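You operate a simulated robot arm through the tools that you are given. There is no shell and no other tool. Be economical: measure what you need, move in short steps, check, and stop when the job is done.

Carry out the task below with a simulated two-armed robot. There is one attempt and no reset: what you move stays moved.

JOB
Click JOIN, then turn the speakerphone up three steps and mute it.

The check looks at the end state, three seconds after you hand in, the way a careful person would. Anything else that was tipped, shoved, dropped, spilled or broken makes it a failure.

ROBOT AND FRAMES
Two 7-joint arms with two-finger parallel grippers on one trunk, on a base that drives. Base frame: it is fixed to the floor where the robot stands at the start and does not move with it; the origin is under the middle of the robot, x ahead of it, y to its left, z up; the surface under the hand at the start is at about z = 745. Readings come in mm, rad, newtons and seconds.
The left shoulder is at the start at [60, 143, 926], the right one opposite. With the tool pointing down near the work surface each hand reaches from about 320 to 740 mm from the robot's upright axis, wherever it stands, measured 20 degrees to its own side. Places, roughly: green button [400, 500, 800]; mouse button [500, -200, 800]; mute button [500, 500, 800]; red button [400, 400, 800]; speakerphone minus button [400, 500, 800]; speakerphone plus button [400, 400, 800]; speakerphone power button [500, 400, 800]. Payload 1.57 kg a hand.
Tool frame (each hand has its own): the origin (TCP) lies between the finger pads and is the grasp point; the fingertips stand 30 mm ahead of it; z points along the fingers, y is the line along which they close. Largest opening 110 mm; finger width 24, thickness 12; the body of the gripper, 48 by 112 mm, starts 78 mm behind the TCP.
Orientation is that of the tool frame in the base frame, as a unit quaternion [x, y, z, w]. With the fingers straight down and closing along the base's y, the tool's x points along the base's -x, its y along +y and its z along -z.

CONTROLS
- The arms move only by the tool servo_tool. It takes "left_steps", "right_steps" or both (then of equal length, played together; a hand with none holds still); each is a list of rows, each a list of 7 numbers: the shift along the base's x, y, z in mm, then the turn, a rotation vector about the base's x, y, z in rad, then the opening in per cent of the stroke, from 0 (shut) to 100 (fully open). In form: [[tx, ty, tz, wx, wy, wz, hand], ...]. A call has 1 to 8 rows; each row shifts and turns the commanded pose from where the row before left it. Each row takes 0.2 s and may step no farther than 50 mm and 0.15 rad from the row before; otherwise, or with a gripper value out of range, the whole call is refused. Where a pose cannot be reached the arm comes as near as it can. A force on the tool above 40 N (or 10 N above the force at the start of the call, whichever is more), or a blocked arm, ends the call early, and 0.2 s more pass. Each finger travels about 45 mm/s and halts on what it meets, pressing with about 37 N; the grip force reading is that of the motor and also rises with nothing between the fingers. The clock runs only during rows and for 0.2 s after the last one: add rows that do not move to give the fingers time. It gives the time, the measured TCP pose, the force on the tool (base axes), the opening and the grip force at its end, in the units of the frame above (readings bear some noise), with the torque about the TCP (base axes, N m) and any sound that the robot's microphone picked up, and new pictures: "views" is both (left out), scene, wrist or none (wrist: the cameras of the hands that moved).
- Cameras (640 x 400 px; columns grow to the right, rows downward): "scene" is now at [42.6, 20, 1530.5]; the picture's right is [0.25, -0.97, 0.00], its down [-0.78, -0.20, -0.60] and it looks along [0.58, 0.15, -0.80] (base axes); focal length 248 px, centre (320, 200). "left" rides on the left gripper at [70, -16, -141] in its tool frame; the picture's right is [0.23, 0.97, 0.00], its down [-0.86, 0.20, -0.48] and it looks along [-0.47, 0.11, 0.88] (tool axes); focal length 222 px, centre (320, 200). "right" rides on the right gripper at [70, 16, -141] in its tool frame; the picture's right is [-0.23, 0.97, 0.00], its down [-0.86, -0.20, -0.48] and it looks along [-0.47, -0.11, 0.88] (tool axes); focal length 222 px, centre (320, 200).
- move_column(by): slides the trunk up (or, below 0, down) by that many mm; the arms and the scene camera ride with it, the base frame stays. It gives what a move gives, with no picture.
- roll_base(legs): drives the robot by 1 to 6 legs, each [ahead, left, turn to the left] in mm, mm and rad, along the robot's own axes; the way and the turn of a leg run together, so that a leg with both is an arc; at most 1500 mm and 3.142 rad a leg. The arms and the cameras ride along, it lands a little off, and it stops where it bumps. It gives what a move gives, and a new picture of the scene camera.
- pan_tilt(pan, tilt): turns the head with the scene camera to pan (to the left, within 1.501 rad either way) and tilt (down, from -0.506 to 1.204), counted from straight ahead of the robot. It gives what a move gives, and a new picture of the scene camera.
- point_at(camera, pixels): for up to 12 pixels [column, row] of the newest picture of that camera ("zoom" is the newest enlarged one), the place [x, y, z] in the base frame of the surface seen there, good to about 2 mm. The clock stands still meanwhile.
- zoom(camera, box): a new picture of the part [left, top, right, bottom] of that camera's present view, enlarged. The clock stands still meanwhile.
- finish_job(): hands the job in; it is judged then, once.

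Keep the steps short. Do not move on a guess: measure, check each grasp and each placing, and mend mistakes. In all there are 80 turns and 260 pictures (those below and enlarged ones count). Leave the grippers open and the arms clear of the work at the hand-in unless told otherwise, and finish with a single line.

The tools are called as name(argument=value, ...) on one line, values as JSON. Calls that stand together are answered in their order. servo_tool: Moves the arms, as the interface text tells. Its arguments: {"type":"object","properties":{"left_steps":{"type":"array","items":{"type":"array","items":{"type":"number"}}},"right_steps":{"type":"array","items":{"type":"array","items":{"type":"number"}}},"views":{"type":"string","enum":["both","scene","wrist","none"]}},"required":[]} The other tools are called the same way: move_column (by) slides the trunk up or down; roll_base (legs) drives the base; pan_tilt (pan, tilt) turns the head that bears the scene camera; point_at (camera, pixels) gives the place of the surface under pixels of a picture; zoom (camera, box) takes an enlarged picture of a part of a camera's view; finish_job () hands the job in.

At the start:

```text
clock: 0.0
left_eef_pos: [444.2, 324.3, 1033.5]
left_ee_rot: [0.0, 1.0, 0.0, 0.0]
left_contact_force: [-0.6, -0.1, 1.2]
left_torque: [-0.02, -0.02, 0.01]
left_gripper_width: 109.9
left_grip_force: 0.1
right_eef_pos: [506.5, -59.9, 1011.3]
right_ee_rot: [0.0, 1.0, 0.0, 0.0]
right_contact_force: [-0.4, 0.0, 0.0]
right_torque: [0.02, 0.0, -0.02]
right_gripper_width: 109.9
right_grip_force: 0.1
trunk travel left (down, up): [-525.0, 65.0]
robot x, y, heading: [-1.5, -0.6, -0.002]
head pan, tilt: [0.251, 0.93]
```

scene: 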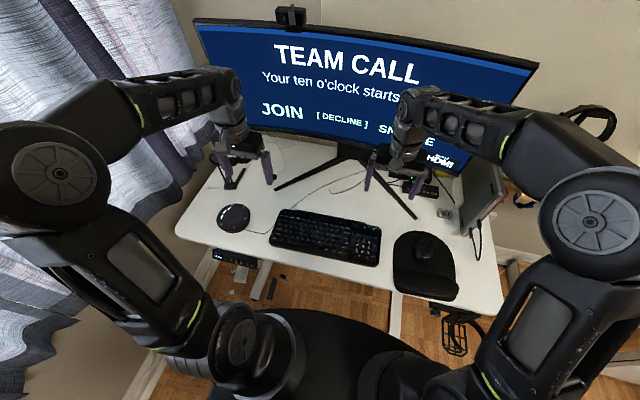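
right: 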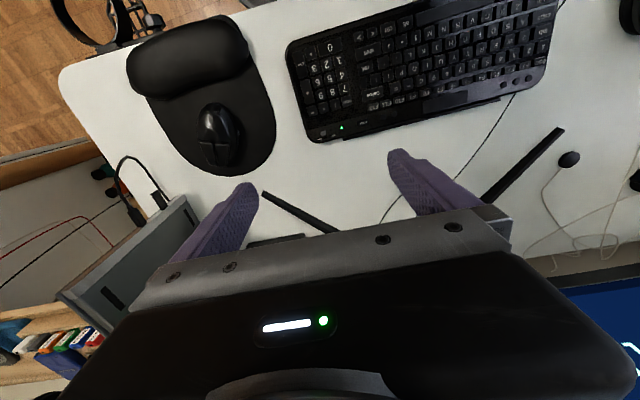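
left: 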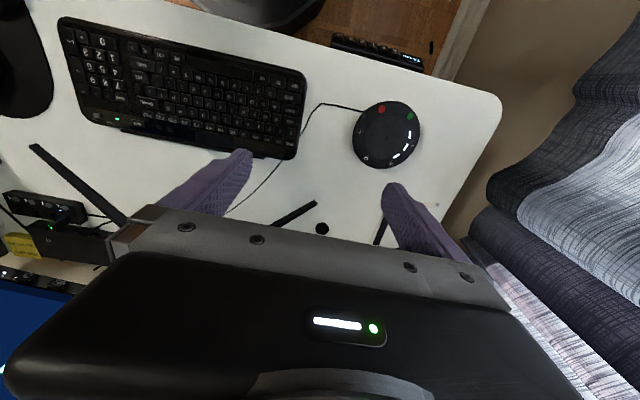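

I see the speakerphone at about (233,217), the mouse at (427,247), and JOIN on the screen. I'll zoom in on all of them.

zoom(camera="scene", box=[190, 10, 540, 190])

zoom(camera="left", box=[330, 85, 450, 175])

zoom(camera="right", box=[120, 10, 290, 180])

```text
1.83 times, centred on (365, 100) of scene
```

zoom: 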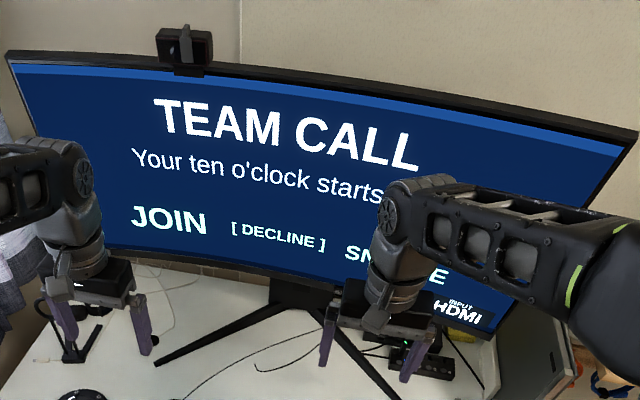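

```text
4.44 times, centred on (390, 130) of left
```

zoom: 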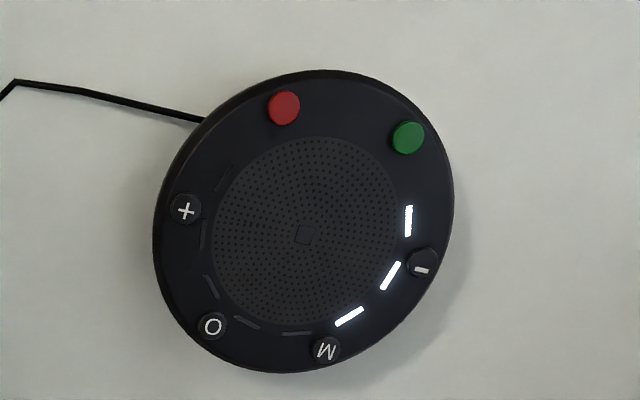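

```text
2.35 times, centred on (205, 95) of right
```

zoom: 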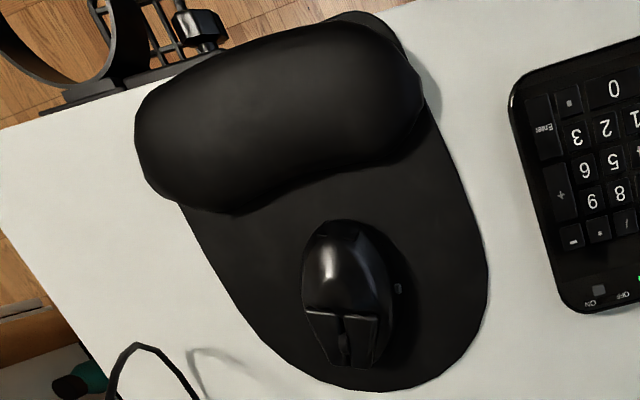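

Highlight brackets sit on DECLINE, so the mouse likely has to move left to highlight JOIN before the click. I'll measure the mouse in the zoom picture, and the phone buttons through the left camera.

point_at(camera="zoom", pixels=[[335, 225], [330, 270], [340, 305], [362, 335], [322, 335], [343, 345], [345, 368], [303, 290], [392, 310], [270, 300], [430, 300], [345, 384]])

zoom(camera="left", box=[330, 85, 450, 175])

```text
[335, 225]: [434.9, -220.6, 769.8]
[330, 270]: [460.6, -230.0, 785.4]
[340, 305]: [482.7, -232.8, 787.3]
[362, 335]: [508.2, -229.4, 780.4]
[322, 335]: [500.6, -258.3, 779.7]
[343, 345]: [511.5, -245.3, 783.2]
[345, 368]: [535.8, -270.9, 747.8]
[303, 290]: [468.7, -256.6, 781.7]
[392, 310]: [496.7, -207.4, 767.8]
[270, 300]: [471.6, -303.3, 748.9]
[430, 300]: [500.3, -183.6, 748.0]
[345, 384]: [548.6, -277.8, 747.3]
```

```text
4.44 times, centred on (390, 130) of left
```

zoom: 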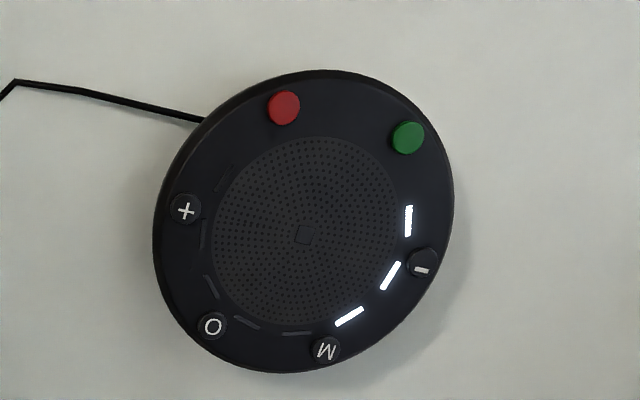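

point_at(camera="zoom", pixels=[[186, 210], [325, 350], [212, 326], [423, 264], [284, 108], [408, 137], [170, 235], [303, 235], [300, 370], [450, 200], [310, 72], [60, 300]])

```text
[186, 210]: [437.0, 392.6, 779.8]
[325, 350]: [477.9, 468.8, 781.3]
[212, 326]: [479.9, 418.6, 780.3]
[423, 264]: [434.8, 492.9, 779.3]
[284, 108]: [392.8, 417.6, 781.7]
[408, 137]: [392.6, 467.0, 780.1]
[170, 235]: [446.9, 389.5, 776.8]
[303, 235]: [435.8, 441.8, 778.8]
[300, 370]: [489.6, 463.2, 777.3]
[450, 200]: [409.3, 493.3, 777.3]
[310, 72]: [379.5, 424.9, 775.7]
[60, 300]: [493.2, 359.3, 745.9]
```

Mouse: body centre about (472,-230), top z 787, its axis turned about -0.3 rad from x. I'll bring the right hand above it at a safe height, turned to match.

servo_tool(right_steps=[[-8, -34, -20, 0, 0, -0.1, 100], [-8, -34, -20, 0, 0, -0.1, 100], [-8, -34, -20, 0, 0, -0.1, 100], [-8, -34, -20, 0, 0, 0, 100], [-8, -34, -20, 0, 0, 0, 100], [0, 0, 0, 0, 0, 0, 100]])

```text
clock: 1.4
left_eef_pos: [443.2, 325.8, 1033.0]
left_ee_rot: [0.0, 1.0, 0.0, 0.0]
left_contact_force: [0.8, 0.4, 0.0]
left_torque: [-0.05, 0.01, -0.01]
left_gripper_width: 110.2
left_grip_force: 0.1
right_eef_pos: [465.9, -229.7, 912.2]
right_ee_rot: [0.15, 0.989, 0.0, 0.0]
right_contact_force: [0.2, -0.9, -0.9]
right_torque: [-0.02, 0.08, 0.01]
right_gripper_width: 110.1
right_grip_force: 0.0
trunk travel left (down, up): [-525.0, 65.0]
robot x, y, heading: [-2.8, 2.3, -0.001]
head pan, tilt: [0.251, 0.93]
```

scene: 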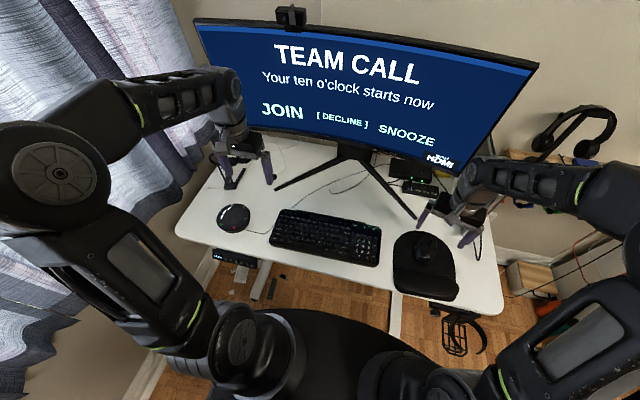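
right: 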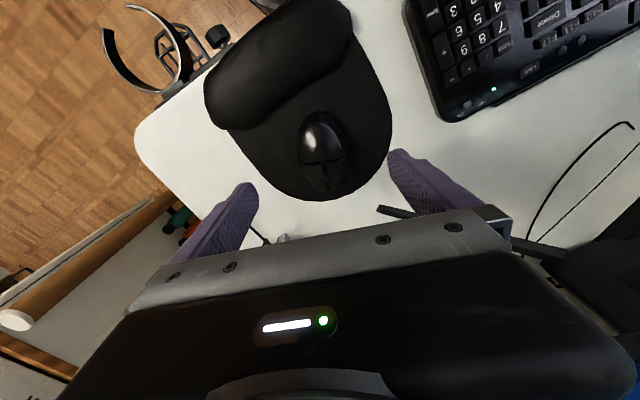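

Zooming in on the mouse to measure its outline and heading.

zoom(camera="right", box=[265, 95, 385, 205])

```text
3.64 times, centred on (325, 150) of right
```

zoom: 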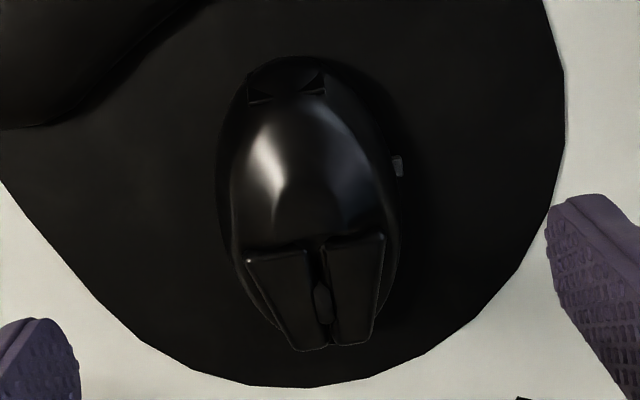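

point_at(camera="zoom", pixels=[[285, 62], [325, 320], [320, 250], [222, 190], [398, 200], [360, 265], [355, 310], [280, 275], [300, 340], [397, 166], [245, 110], [370, 110]])

```text
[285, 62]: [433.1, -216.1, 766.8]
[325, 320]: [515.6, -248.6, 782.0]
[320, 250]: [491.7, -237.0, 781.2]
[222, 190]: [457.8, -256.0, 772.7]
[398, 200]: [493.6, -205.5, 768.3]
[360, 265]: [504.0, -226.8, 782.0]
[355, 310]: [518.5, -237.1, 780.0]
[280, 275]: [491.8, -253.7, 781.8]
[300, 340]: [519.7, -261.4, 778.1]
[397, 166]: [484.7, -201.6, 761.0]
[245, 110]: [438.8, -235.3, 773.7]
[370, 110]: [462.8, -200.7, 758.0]
```

The mouse axis is about -0.39 rad and the grasp point is (473,-230). I'll turn a bit more and go down to TCP z ≈ 788 with the fingers open.

servo_tool(right_steps=[[7, 0, -20, 0, 0, -0.09, 100], [0, 0, -35, 0, 0, 0, 90], [0, 0, -35, 0, 0, 0, 80], [0, 0, -34, 0, 0, 0, 80], [0, 0, 0, 0, 0, 0, 80]])

```text
clock: 2.6
left_eef_pos: [443.8, 324.4, 1032.8]
left_ee_rot: [0.0, 1.0, 0.0, 0.0]
left_contact_force: [-0.6, 0.6, -0.7]
left_torque: [0.03, 0.01, 0.01]
left_gripper_width: 109.8
left_grip_force: 0.0
right_eef_pos: [472.2, -230.3, 787.8]
right_ee_rot: [0.194, 0.981, 0.0, 0.0]
right_contact_force: [0.2, -0.5, 0.6]
right_torque: [-0.02, 0.01, 0.02]
right_gripper_width: 88.2
right_grip_force: 0.0
trunk travel left (down, up): [-525.0, 65.0]
robot x, y, heading: [-0.2, -0.6, 0.002]
head pan, tilt: [0.251, 0.93]
```

scene: 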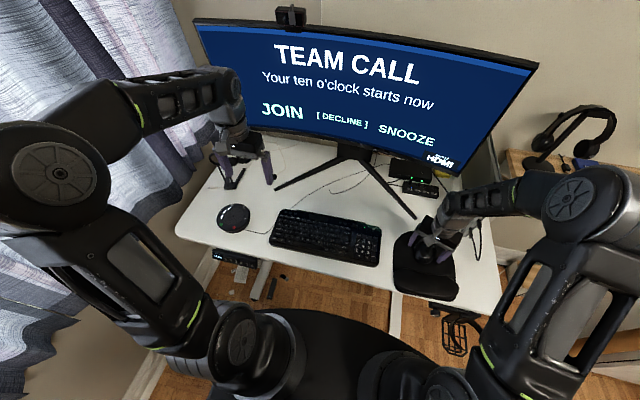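
right: 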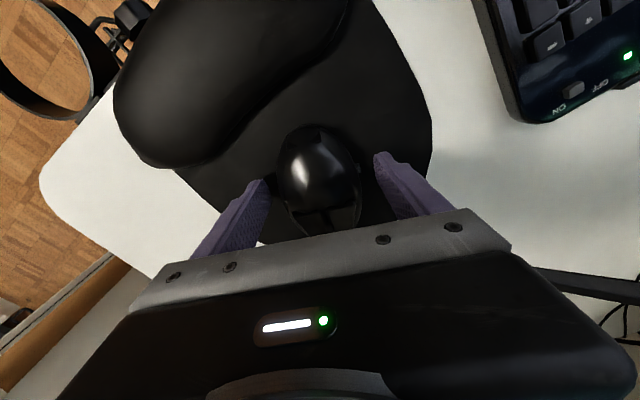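

The mouse is straddled. I'll lower a touch and close gently around its sides.

servo_tool(right_steps=[[0, 0, -3, 0, 0, 0, 70], [0, 0, 0, 0, 0, 0, 60], [0, 0, 0, 0, 0, 0, 52], [0, 0, 0, 0, 0, 0, 48], [0, 0, 0, 0, 0, 0, 48]])

```text
clock: 3.8
left_eef_pos: [445.7, 324.4, 1032.8]
left_ee_rot: [0.0, 1.0, 0.0, 0.0]
left_contact_force: [0.9, -0.6, 0.4]
left_torque: [0.0, -0.04, -0.01]
left_gripper_width: 109.7
left_grip_force: 0.1
right_eef_pos: [472.7, -229.3, 785.3]
right_ee_rot: [0.195, 0.981, 0.0, 0.001]
right_contact_force: [0.0, 0.3, 1.0]
right_torque: [0.01, 0.01, -0.04]
right_gripper_width: 67.8
right_grip_force: 36.8
trunk travel left (down, up): [-525.0, 65.0]
robot x, y, heading: [-1.4, -2.7, -0.003]
head pan, tilt: [0.251, 0.93]
```

scene: 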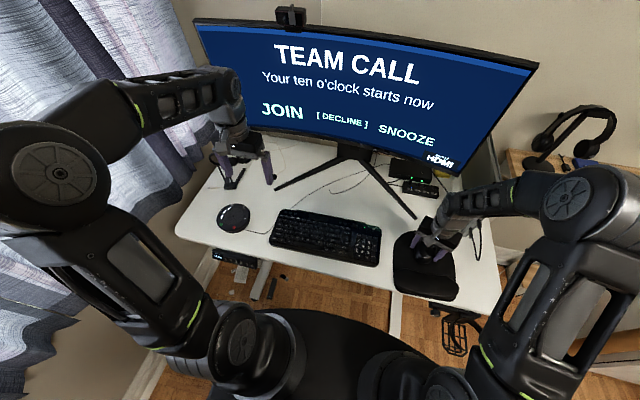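
right: 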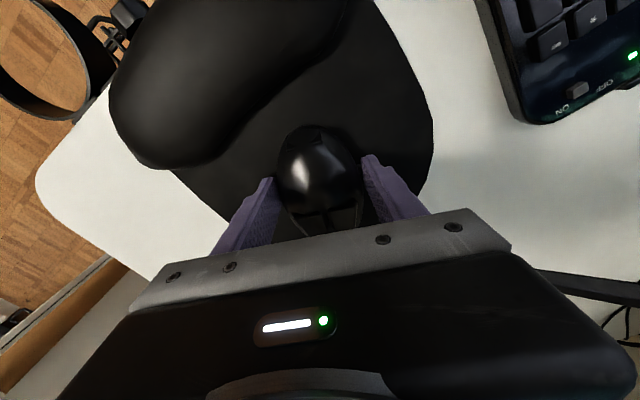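

It's held at 67.8 mm with 36.8 N. I'll slide the mouse 15 mm to its own left and watch the brackets.

servo_tool(right_steps=[[1.9, 4.6, 0, 0, 0, 0, 48], [1.9, 4.6, 0, 0, 0, 0, 48], [1.9, 4.6, 0, 0, 0, 0, 48], [0, 0, 0, 0, 0, 0, 48]])

```text
clock: 4.8
left_eef_pos: [444.0, 322.7, 1032.3]
left_ee_rot: [0.0, 1.0, 0.0, 0.0]
left_contact_force: [1.2, 0.4, -0.4]
left_torque: [-0.01, 0.01, 0.0]
left_gripper_width: 109.9
left_grip_force: 0.1
right_eef_pos: [479.1, -215.8, 786.2]
right_ee_rot: [0.194, 0.981, 0.0, 0.0]
right_contact_force: [-0.8, -0.8, 0.1]
right_torque: [-0.04, -0.04, -0.02]
right_gripper_width: 67.6
right_grip_force: 37.2
trunk travel left (down, up): [-525.0, 65.0]
robot x, y, heading: [1.3, 4.1, 0.0]
head pan, tilt: [0.251, 0.93]
```

scene: 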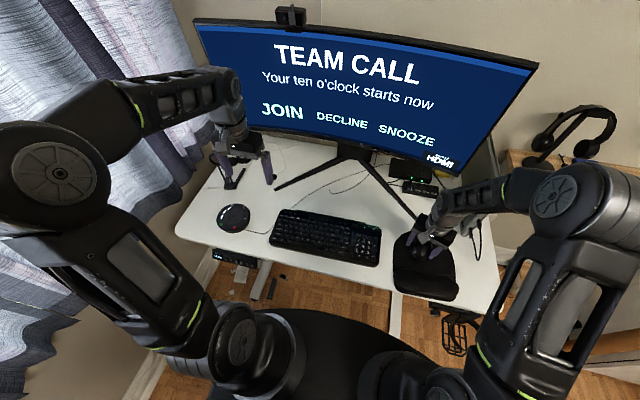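
right: 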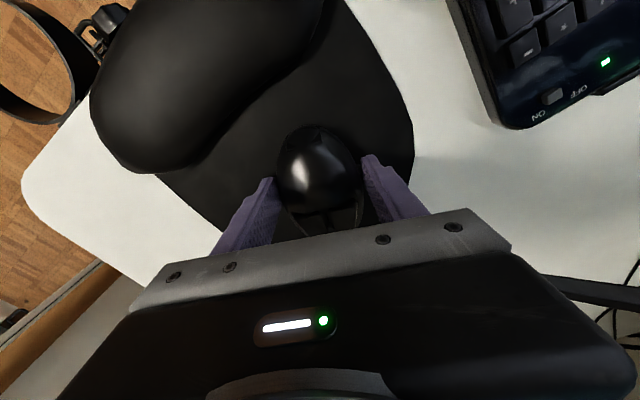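

DECLINE has lost its brackets. I'll zoom in for any cursor.

zoom(camera="scene", box=[240, 85, 460, 180])

```text
2.91 times, centred on (350, 132) of scene
```

zoom: 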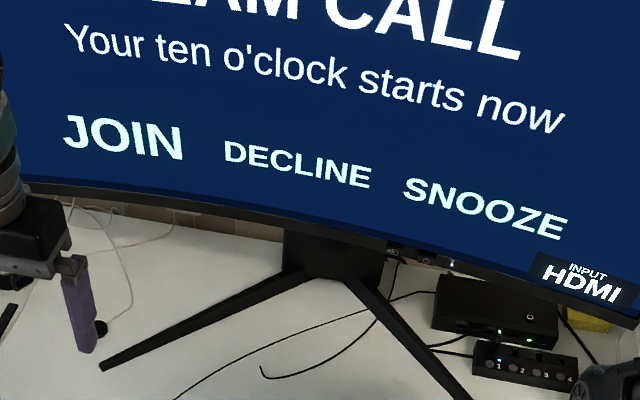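

No cursor is drawn; only hover brackets. I'll continue 8 mm left.

servo_tool(right_steps=[[1.5, 3.7, 0, 0, 0, 0, 48], [1.5, 3.7, 0, 0, 0, 0, 48], [0, 0, 0, 0, 0, 0, 48]])

```text
clock: 5.6
left_eef_pos: [444.0, 325.2, 1033.6]
left_ee_rot: [0.0, 1.0, -0.001, 0.0]
left_contact_force: [0.4, 0.8, 1.1]
left_torque: [0.0, -0.02, 0.02]
left_gripper_width: 109.9
left_grip_force: 0.0
right_eef_pos: [481.9, -208.7, 785.8]
right_ee_rot: [0.194, 0.981, 0.0, 0.0]
right_contact_force: [-2.0, -1.6, 3.9]
right_torque: [-0.01, 0.07, 0.02]
right_gripper_width: 67.6
right_grip_force: 37.4
trunk travel left (down, up): [-525.0, 65.0]
robot x, y, heading: [-1.4, -0.5, -0.002]
head pan, tilt: [0.251, 0.93]
```

scene: 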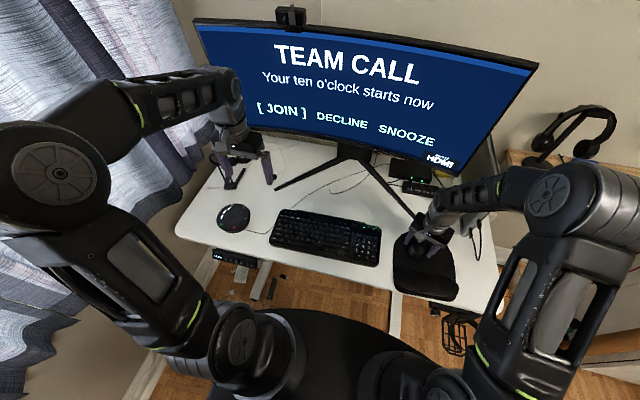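
right: 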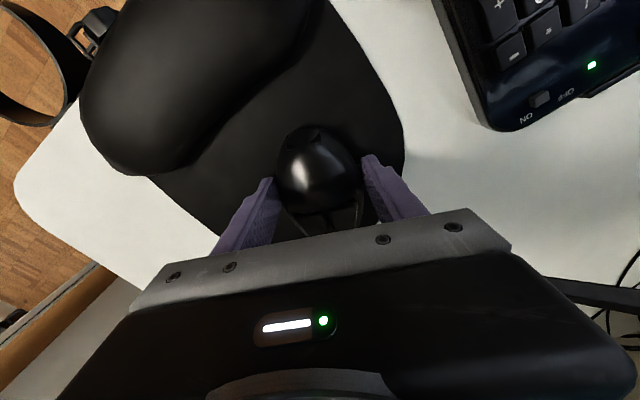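

JOIN is bracketed. I'll add 3 mm for margin, then release.

servo_tool(right_steps=[[1.1, 2.8, 0, 0, 0, 0, 48], [0, 0, 0, 0, 0, 0, 48]], views="scene")

servo_tool(right_steps=[[0, 0, 0, 0, 0, 0, 65], [0, 0, 0, 0, 0, 0, 75], [0, 0, 0, 0, 0, 0, 80], [0, 0, 0, 0, 0, 0, 80]])

```text
clock: 6.2
left_eef_pos: [443.0, 324.1, 1033.2]
left_ee_rot: [0.0, 1.0, 0.001, -0.001]
left_contact_force: [0.7, 0.6, 0.0]
left_torque: [0.0, 0.03, -0.01]
left_gripper_width: 110.0
left_grip_force: 0.1
right_eef_pos: [483.0, -206.0, 785.1]
right_ee_rot: [0.194, 0.981, 0.0, 0.001]
right_contact_force: [-0.1, -2.5, 6.0]
right_torque: [-0.05, 0.02, -0.03]
right_gripper_width: 67.7
right_grip_force: 36.7
trunk travel left (down, up): [-525.0, 65.0]
robot x, y, heading: [-0.1, -1.5, 0.001]
head pan, tilt: [0.251, 0.93]
```

scene: 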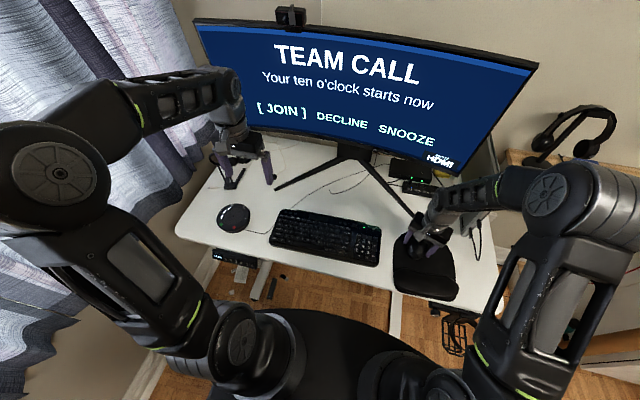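

```text
clock: 7.2
left_eef_pos: [445.0, 323.7, 1033.5]
left_ee_rot: [0.0, 1.0, 0.0, 0.0]
left_contact_force: [0.1, 0.3, 0.1]
left_torque: [0.03, 0.0, -0.02]
left_gripper_width: 110.0
left_grip_force: 0.0
right_eef_pos: [482.1, -205.0, 784.9]
right_ee_rot: [0.193, 0.981, 0.0, 0.0]
right_contact_force: [0.1, 0.2, 0.1]
right_torque: [0.02, 0.0, 0.0]
right_gripper_width: 88.0
right_grip_force: 0.0
trunk travel left (down, up): [-525.0, 65.0]
robot x, y, heading: [-1.5, 1.3, -0.0]
head pan, tilt: [0.251, 0.93]
```

scene: 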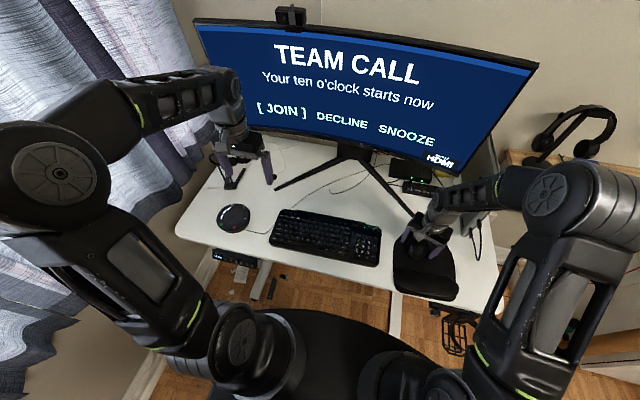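
right: 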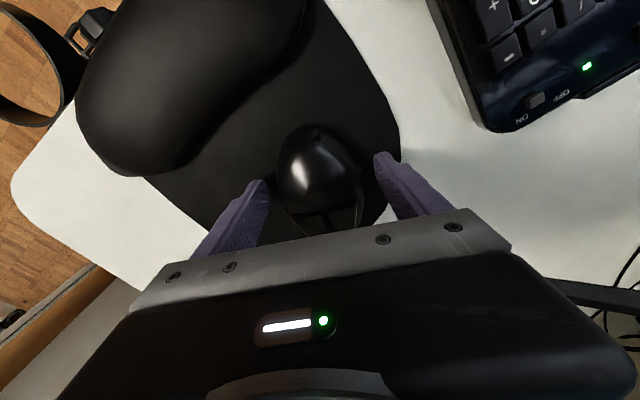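

Released with the highlight still on JOIN. I'll rise straight up.

servo_tool(right_steps=[[0, 0, 40, 0, 0, 0, 80], [0, 0, 45, 0, 0, 0, 80], [0, 0, 35, 0, 0, 0, 80], [0, 0, 0, 0, 0, 0, 80]])

zoom(camera="right", box=[265, 95, 385, 205])

```text
clock: 8.2
left_eef_pos: [444.2, 323.2, 1031.8]
left_ee_rot: [0.0, 1.0, 0.0, 0.0]
left_contact_force: [0.3, 0.2, 0.7]
left_torque: [0.0, -0.01, 0.02]
left_gripper_width: 109.5
left_grip_force: 0.1
right_eef_pos: [483.3, -206.2, 905.2]
right_ee_rot: [0.193, 0.981, 0.0, 0.0]
right_contact_force: [-0.3, -0.8, 1.3]
right_torque: [0.0, -0.01, 0.02]
right_gripper_width: 88.2
right_grip_force: 0.0
trunk travel left (down, up): [-525.0, 65.0]
robot x, y, heading: [2.2, 1.4, -0.001]
head pan, tilt: [0.251, 0.93]
```

scene: 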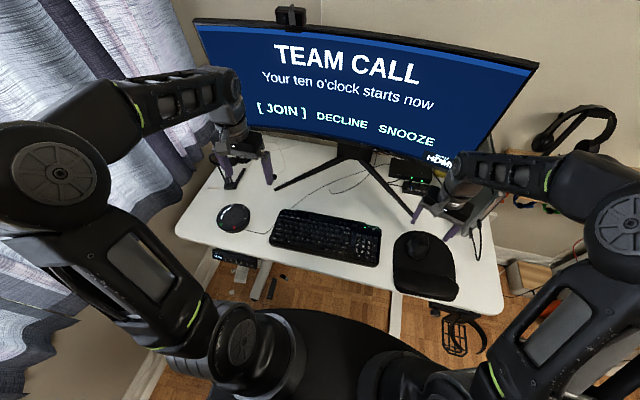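
right: 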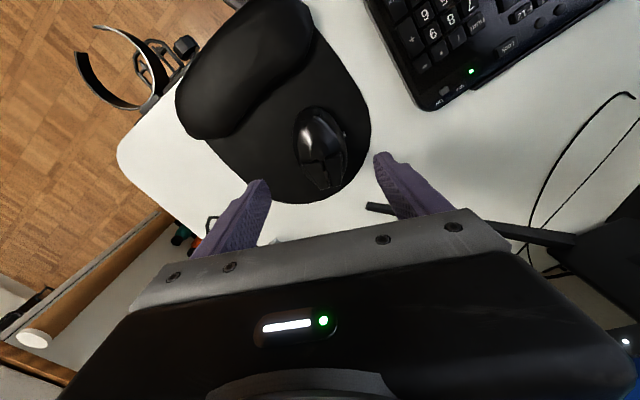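

```text
3.64 times, centred on (325, 150) of right
```

zoom: 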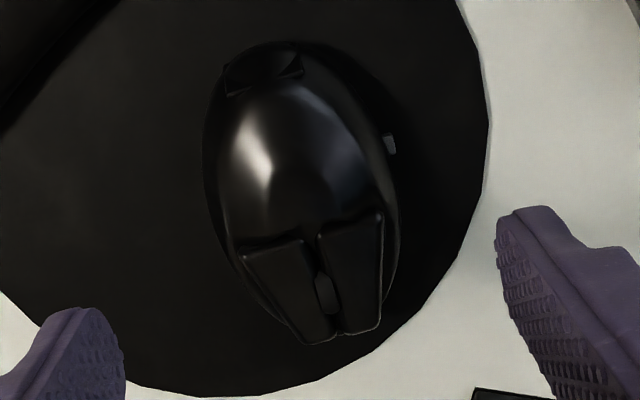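

point_at(camera="zoom", pixels=[[355, 245], [358, 275], [360, 305], [378, 225], [378, 310], [322, 245], [325, 285], [345, 325], [285, 270]])

```text
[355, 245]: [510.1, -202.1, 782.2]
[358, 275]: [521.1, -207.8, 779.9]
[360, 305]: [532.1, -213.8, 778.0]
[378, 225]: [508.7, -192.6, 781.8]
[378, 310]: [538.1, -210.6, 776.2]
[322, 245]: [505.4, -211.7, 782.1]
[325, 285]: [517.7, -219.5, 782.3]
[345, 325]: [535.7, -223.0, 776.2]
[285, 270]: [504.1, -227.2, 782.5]
```

Left button centre is about (524,-207,779), the wheel at (518,-219). I'll shut the fingers and hover above (527,-206) with the tips about 15 mm clear.

servo_tool(right_steps=[[22, 0, 0, 0, 0, 0, 50], [21.7, 0.2, 0, 0, 0, 0, 20], [0, 0, -20, 0, 0, 0, 0], [0, 0, -30, 0, 0, 0, 0], [0, 0, -30, 0, 0, 0, 0], [0, 0, 0, 0, 0, 0, 0], [0, 0, 0, 0, 0, 0, 0]])

zoom(camera="right", box=[240, 70, 440, 250])

```text
clock: 9.8
left_eef_pos: [444.2, 325.2, 1032.8]
left_ee_rot: [0.0, 1.0, 0.001, 0.0]
left_contact_force: [-0.7, 0.3, 0.1]
left_torque: [0.01, 0.01, -0.01]
left_gripper_width: 110.2
left_grip_force: 0.1
right_eef_pos: [525.4, -205.4, 824.4]
right_ee_rot: [0.194, 0.981, 0.0, -0.001]
right_contact_force: [0.9, -0.1, 0.2]
right_torque: [0.04, 0.02, 0.02]
right_gripper_width: 0.2
right_grip_force: 21.4
trunk travel left (down, up): [-525.0, 65.0]
robot x, y, heading: [-4.3, 1.5, -0.002]
head pan, tilt: [0.251, 0.93]
```

scene: 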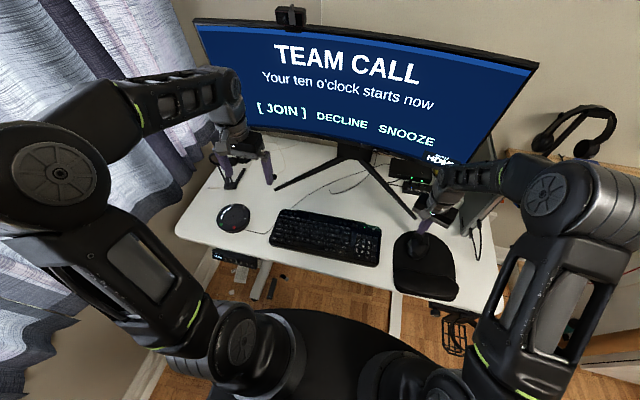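
right: 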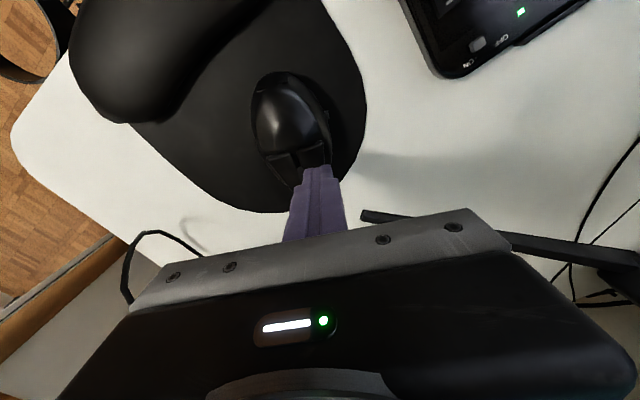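

```text
2.22 times, centred on (340, 160) of right
```

zoom: 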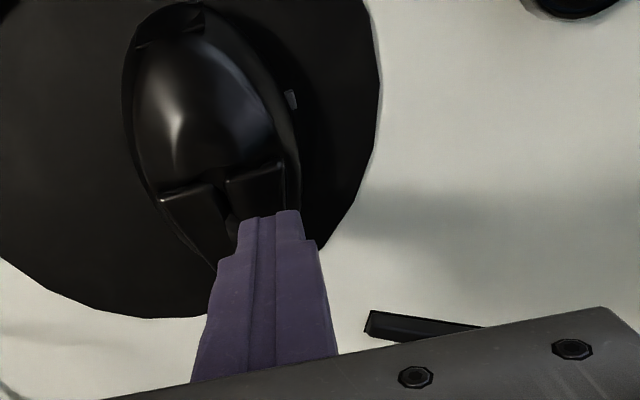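

The narrow tips are over the left button. I'll descend near contact, then by small steps.

servo_tool(right_steps=[[0, 0, -10, 0, 0, 0, 0], [0, 0, -3, 0, 0, 0, 0], [0, 0, -1, 0, 0, 0, 0], [0, 0, -1, 0, 0, 0, 0], [0, 0, 0, 0, 0, 0, 0]])

```text
clock: 11.0
left_eef_pos: [444.1, 324.5, 1032.6]
left_ee_rot: [0.0, 1.0, -0.001, 0.001]
left_contact_force: [0.0, -0.5, 0.2]
left_torque: [-0.01, -0.02, -0.01]
left_gripper_width: 109.9
left_grip_force: 0.2
right_eef_pos: [526.7, -204.8, 810.5]
right_ee_rot: [0.194, 0.981, -0.001, -0.001]
right_contact_force: [0.2, 0.5, 0.9]
right_torque: [0.0, 0.03, -0.03]
right_gripper_width: 0.2
right_grip_force: 21.6
trunk travel left (down, up): [-525.0, 65.0]
robot x, y, heading: [-0.5, 0.9, -0.002]
head pan, tilt: [0.251, 0.93]
heard: click
```

scene: 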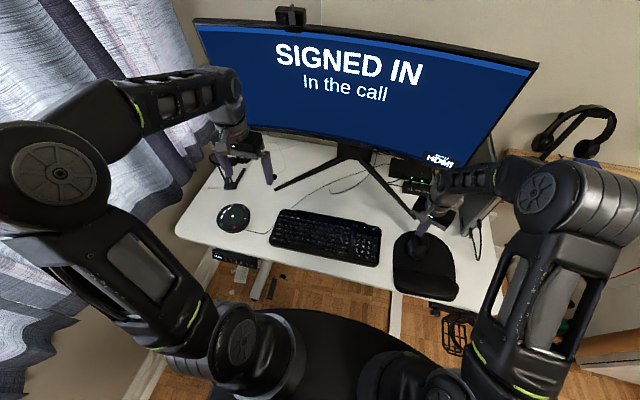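
right: 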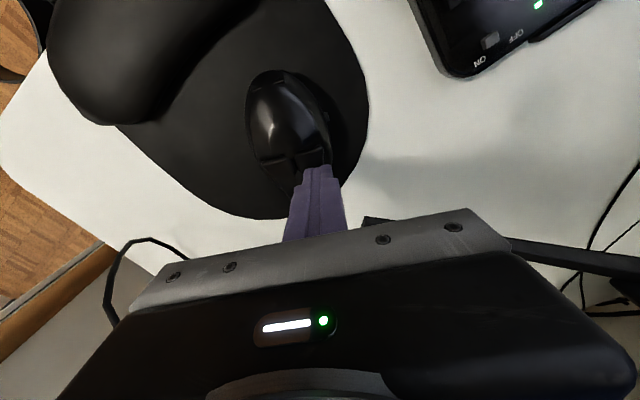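

A click was heard and the screen reads "SIGNED IN". I'll raise the right hand clear, and bring the left hand shut to above the + button at (437, 392.6, 780).

servo_tool(right_steps=[[0, 0, 10, 0, 0, 0, 0], [0, 0, 45, 0, 0, 0, 0], [0, 0, 45, 0, 0, 0, 30], [0, 0, 45, 0, 0, 0, 60], [0, 0, 30, 0, 0, 0, 100], [0, 0, 0, 0, 0, 0, 100]], left_steps=[[-2, 20, -20, 0, 0, 0, 60], [-2, 20, -45, 0, 0, 0, 30], [-2, 20, -45, 0, 0, 0, 0], [-1, 8, -35, 0, 0, 0, 0], [0, 0, -35, 0, 0, 0, 0], [0, 0, -15, 0, 0, 0, 0]])

zoom(camera="left", box=[230, 60, 430, 240])

```text
clock: 12.4
left_eef_pos: [437.6, 392.4, 838.1]
left_ee_rot: [0.0, 1.0, 0.0, -0.001]
left_contact_force: [0.2, 0.2, -0.1]
left_torque: [0.0, 0.0, -0.02]
left_gripper_width: 0.0
left_grip_force: 5.5
right_eef_pos: [526.5, -205.0, 984.7]
right_ee_rot: [0.194, 0.981, 0.0, 0.0]
right_contact_force: [0.4, -0.4, -0.4]
right_torque: [0.01, 0.01, -0.03]
right_gripper_width: 82.1
right_grip_force: 0.0
trunk travel left (down, up): [-525.0, 65.0]
robot x, y, heading: [-0.0, -1.1, 0.003]
head pan, tilt: [0.251, 0.93]
```

scene: 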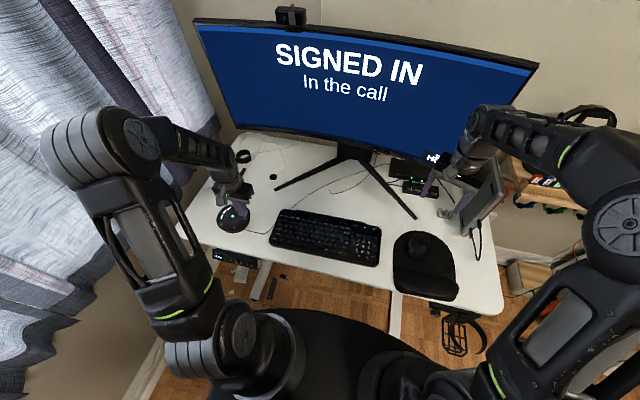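
right: 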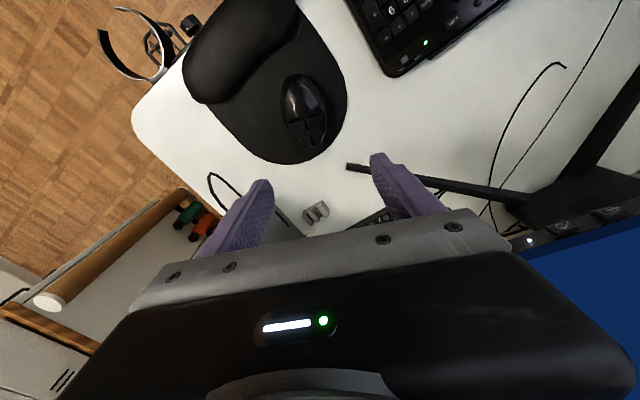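
left: 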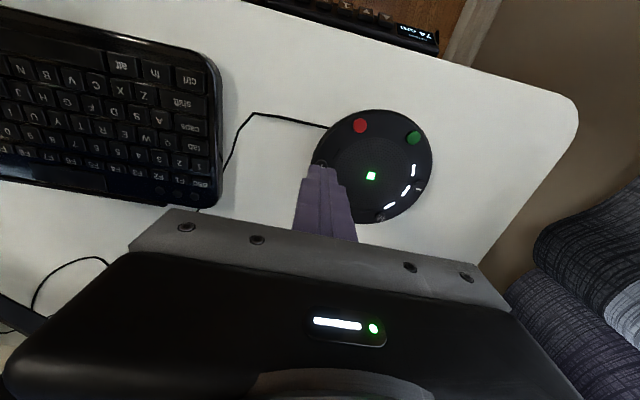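

```text
2.22 times, centred on (330, 150) of left
```

zoom: 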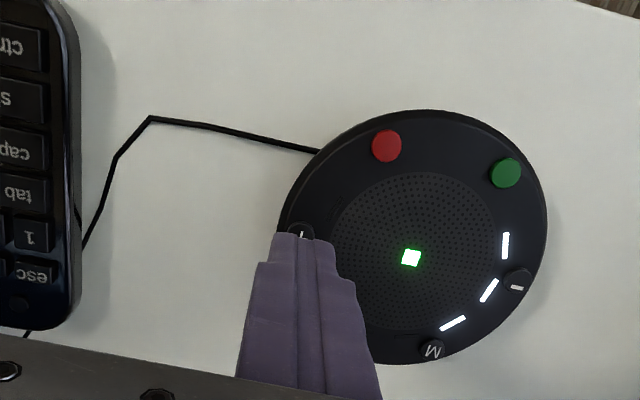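

The tips are over +, and the phone's centre light is green. I'll descend to near contact: TCP 838 → 811.

servo_tool(left_steps=[[0, 0, -15, 0, 0, 0, 0], [0, 0, -10, 0, 0, 0, 0], [0, 0, -2, 0, 0, 0, 0], [0, 0, -1, 0, 0, 0, 0]], views="wrist")

```text
clock: 13.4
left_eef_pos: [437.5, 391.7, 810.2]
left_ee_rot: [0.0, 1.0, 0.001, 0.0]
left_contact_force: [0.3, 0.4, 0.5]
left_torque: [0.01, 0.03, 0.02]
left_gripper_width: 0.0
left_grip_force: 20.8
right_eef_pos: [525.8, -206.3, 984.3]
right_ee_rot: [0.194, 0.981, -0.001, -0.001]
right_contact_force: [0.4, 0.3, 0.1]
right_torque: [0.0, -0.01, 0.04]
right_gripper_width: 109.9
right_grip_force: 0.1
trunk travel left (down, up): [-525.0, 65.0]
robot x, y, heading: [-0.9, 1.4, 0.007]
head pan, tilt: [0.251, 0.93]
```

left: 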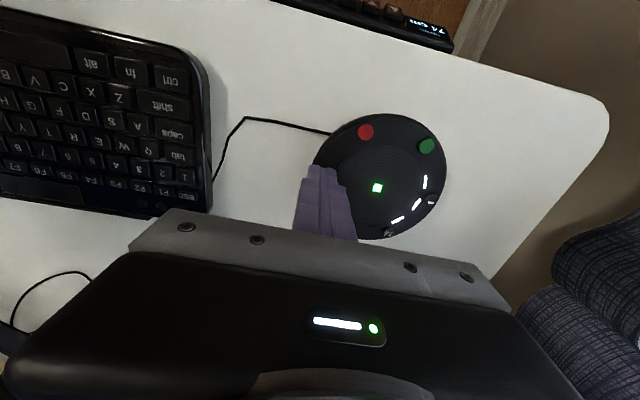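

No click yet. I'll go on in 1 mm steps.

servo_tool(left_steps=[[0, 0, -1, 0, 0, 0, 0], [0, 0, -1, 0, 0, 0, 0]], views="wrist")

```text
clock: 14.0
left_eef_pos: [437.6, 393.5, 809.0]
left_ee_rot: [0.001, 1.0, 0.0, 0.0]
left_contact_force: [-0.7, -0.1, 4.2]
left_torque: [0.02, 0.04, 0.01]
left_gripper_width: 0.1
left_grip_force: 21.3
right_eef_pos: [526.7, -206.1, 986.5]
right_ee_rot: [0.193, 0.981, 0.0, -0.001]
right_contact_force: [-0.9, -0.3, 0.2]
right_torque: [-0.01, 0.0, -0.03]
right_gripper_width: 110.1
right_grip_force: 0.0
trunk travel left (down, up): [-525.0, 65.0]
robot x, y, heading: [-5.5, 2.8, 0.001]
head pan, tilt: [0.251, 0.93]
heard: click
```

left: 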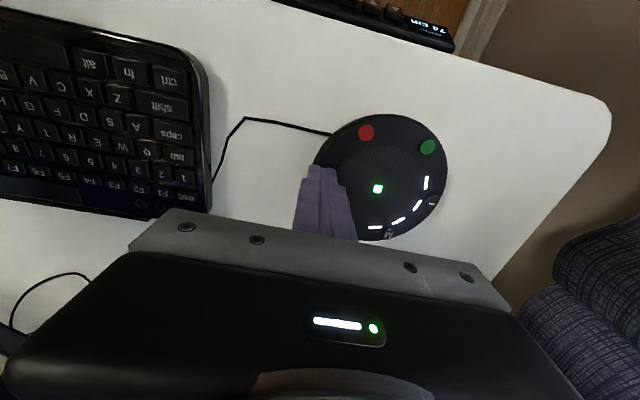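

A click was heard and there are now 4 bars. I'll lift 6 mm and press again.

servo_tool(left_steps=[[0, 0, 6, 0, 0, 0, 0], [0, 0, 0, 0, 0, 0, 0], [0, 0, -4, 0, 0, 0, 0], [0, 0, -2, 0, 0, 0, 0]], views="wrist")

```text
clock: 15.0
left_eef_pos: [436.4, 392.4, 806.9]
left_ee_rot: [0.0, 1.0, 0.0, 0.001]
left_contact_force: [1.0, -1.6, 4.3]
left_torque: [-0.04, 0.0, -0.05]
left_gripper_width: 0.0
left_grip_force: 21.9
right_eef_pos: [525.8, -207.1, 985.9]
right_ee_rot: [0.195, 0.981, 0.001, 0.0]
right_contact_force: [0.5, -0.6, 0.6]
right_torque: [0.0, -0.01, 0.0]
right_gripper_width: 110.1
right_grip_force: 0.1
trunk travel left (down, up): [-525.0, 65.0]
robot x, y, heading: [1.4, 1.5, 0.002]
head pan, tilt: [0.251, 0.93]
heard: click
```

left: 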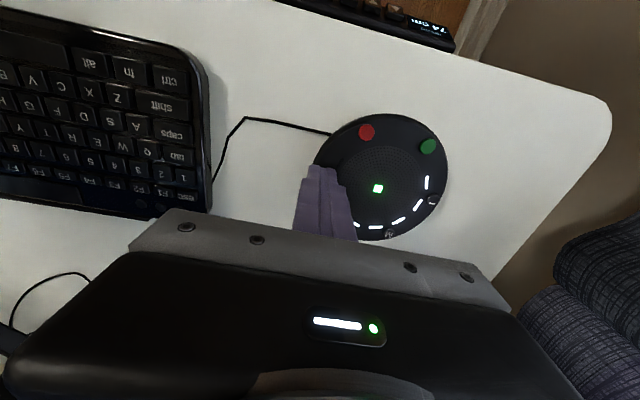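

A second click, and 5 bars. Now the third press, followed by a lift.

servo_tool(left_steps=[[0, 0, 6, 0, 0, 0, 0], [0, 0, 0, 0, 0, 0, 0], [0, 0, -4, 0, 0, 0, 0], [0, 0, -2, 0, 0, 0, 0]], views="none")

servo_tool(left_steps=[[0, 0, 10, 0, 0, 0, 0], [0, 0, 40, 0, 0, 0, 0], [0, 0, 0, 0, 0, 0, 0]], views="wrist")

zoom(camera="left", box=[270, 60, 450, 220])

```text
clock: 16.0
left_eef_pos: [436.7, 392.2, 808.2]
left_ee_rot: [0.0, 1.0, 0.0, 0.001]
left_contact_force: [0.1, -0.1, 3.0]
left_torque: [0.01, 0.0, -0.03]
left_gripper_width: 0.0
left_grip_force: 21.3
right_eef_pos: [525.3, -205.9, 984.2]
right_ee_rot: [0.194, 0.981, 0.0, 0.0]
right_contact_force: [-0.1, -0.4, 0.1]
right_torque: [-0.02, -0.02, 0.0]
right_gripper_width: 110.2
right_grip_force: 0.1
trunk travel left (down, up): [-525.0, 65.0]
robot x, y, heading: [3.2, 0.1, 0.0]
head pan, tilt: [0.251, 0.93]
heard: click
```

```text
clock: 16.8
left_eef_pos: [436.5, 393.2, 858.0]
left_ee_rot: [0.0, 1.0, 0.001, -0.001]
left_contact_force: [0.6, -0.1, 0.2]
left_torque: [0.01, 0.03, -0.01]
left_gripper_width: 0.0
left_grip_force: 20.9
right_eef_pos: [525.9, -207.2, 984.9]
right_ee_rot: [0.194, 0.981, 0.0, 0.0]
right_contact_force: [0.3, -0.1, -0.4]
right_torque: [0.01, 0.02, 0.02]
right_gripper_width: 109.9
right_grip_force: 0.1
trunk travel left (down, up): [-525.0, 65.0]
robot x, y, heading: [-2.7, 2.1, -0.005]
head pan, tilt: [0.251, 0.93]
```

left: 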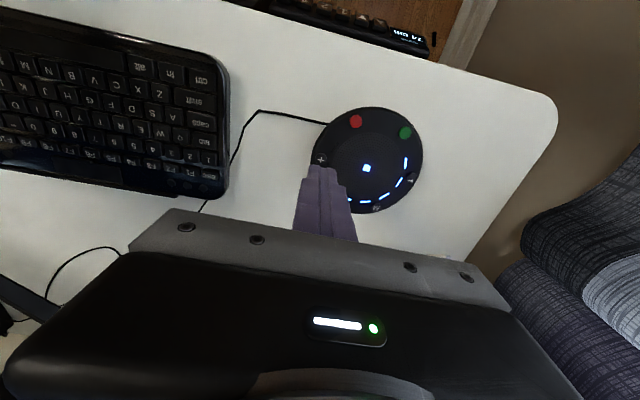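

```text
2.50 times, centred on (360, 140) of left
```

zoom: 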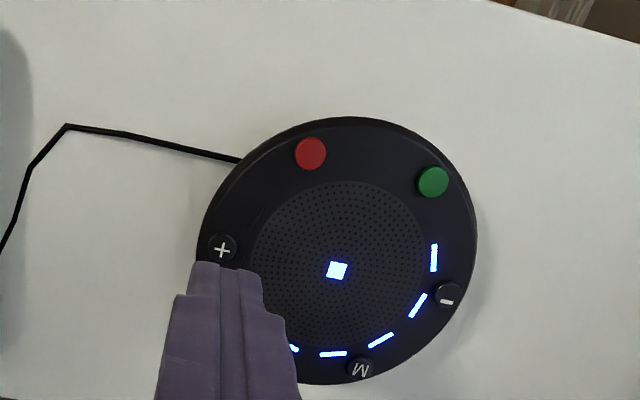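

The lights went blue. I'll move toward M and up to see the whole phone.

servo_tool(left_steps=[[20, 0, 40, 0, 0, 0, 0], [40, 0, 20, 0, 0, 0, 0], [20, 30, 0, 0, 0, 0, 0], [0, 0, 0, 0, 0, 0, 0]])

zoom(camera="left", box=[240, 40, 420, 200])

```text
clock: 17.8
left_eef_pos: [517.4, 422.3, 919.7]
left_ee_rot: [-0.001, 1.0, 0.0, 0.0]
left_contact_force: [0.3, 0.8, 0.0]
left_torque: [0.02, 0.0, -0.01]
left_gripper_width: 0.2
left_grip_force: 20.9
right_eef_pos: [526.0, -207.1, 984.4]
right_ee_rot: [0.194, 0.981, 0.0, 0.0]
right_contact_force: [0.8, -0.4, 0.1]
right_torque: [0.03, 0.01, -0.01]
right_gripper_width: 110.0
right_grip_force: 0.1
trunk travel left (down, up): [-525.0, 65.0]
robot x, y, heading: [-0.9, 3.1, -0.001]
head pan, tilt: [0.251, 0.93]
```

scene: 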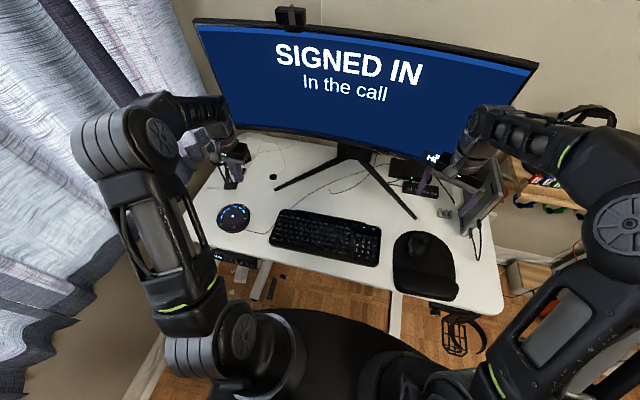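
left: 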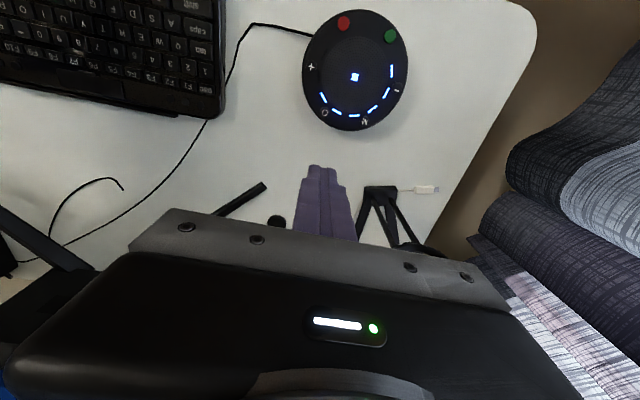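

```text
2.50 times, centred on (330, 120) of left
```

zoom: 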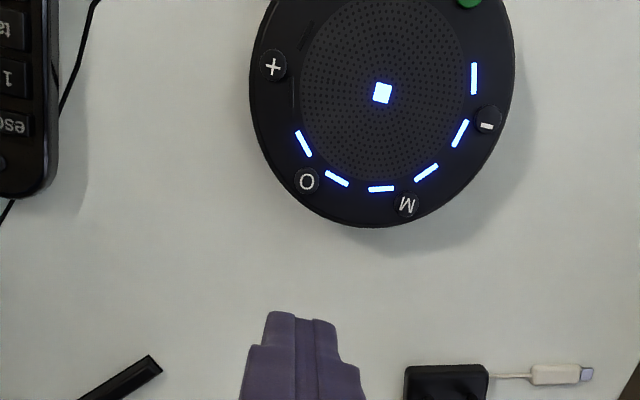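

Six bars are lit, +3 as wanted, but blue. I'll wait two rows and look at whether the colour changes by itself.

servo_tool(left_steps=[[0, 0, 0, 0, 0, 0, 0], [0, 0, 0, 0, 0, 0, 0], [0, 0, 0, 0, 0, 0, 0], [0, 0, 0, 0, 0, 0, 0], [0, 0, 0, 0, 0, 0, 0], [0, 0, 0, 0, 0, 0, 0], [0, 0, 0, 0, 0, 0, 0], [0, 0, 0, 0, 0, 0, 0]])

zoom(camera="left", box=[280, 0, 430, 140])

```text
clock: 19.6
left_eef_pos: [516.1, 421.7, 918.6]
left_ee_rot: [-0.001, 1.0, -0.001, 0.0]
left_contact_force: [0.7, 0.6, 0.0]
left_torque: [0.01, 0.01, 0.02]
left_gripper_width: 0.0
left_grip_force: 21.2
right_eef_pos: [526.3, -205.7, 985.0]
right_ee_rot: [0.193, 0.981, 0.0, 0.001]
right_contact_force: [-0.2, 0.3, 0.4]
right_torque: [-0.02, -0.03, -0.05]
right_gripper_width: 110.0
right_grip_force: 0.1
trunk travel left (down, up): [-525.0, 65.0]
robot x, y, heading: [1.2, 2.3, 0.001]
head pan, tilt: [0.251, 0.93]
```

scene: 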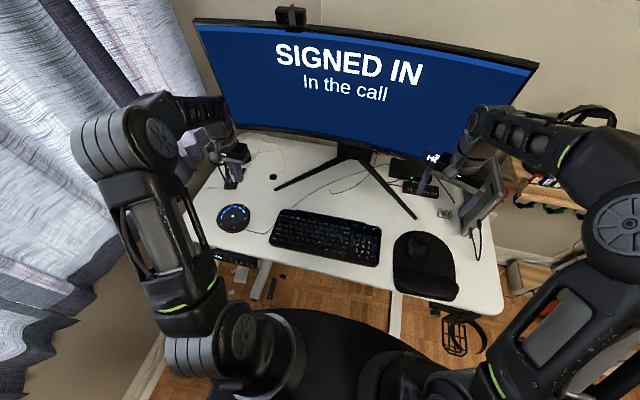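
left: 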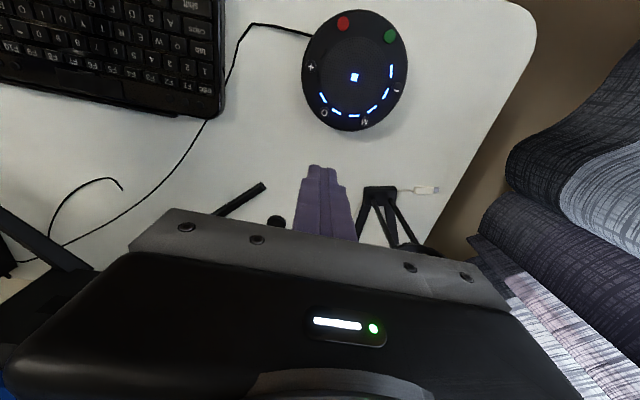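

```text
2.86 times, centred on (355, 70) of left
```

zoom: 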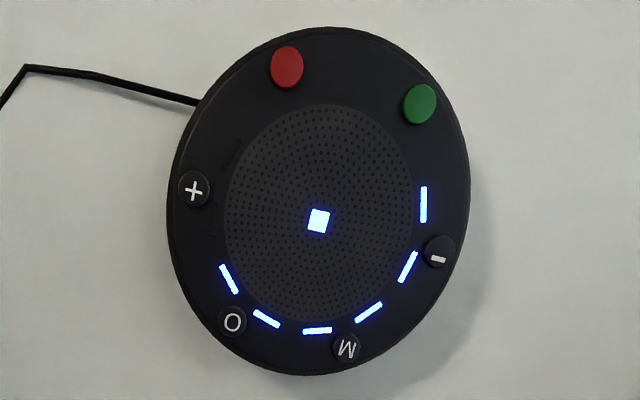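

Steady blue, possibly another state such as a held call or ring. The mute button will show by its colour. I'll re-measure M at zoom (346,348).

point_at(camera="zoom", pixels=[[346, 348], [193, 190], [232, 322], [439, 252]])

```text
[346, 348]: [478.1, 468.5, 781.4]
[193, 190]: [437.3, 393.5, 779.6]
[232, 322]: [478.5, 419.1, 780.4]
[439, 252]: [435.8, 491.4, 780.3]
```

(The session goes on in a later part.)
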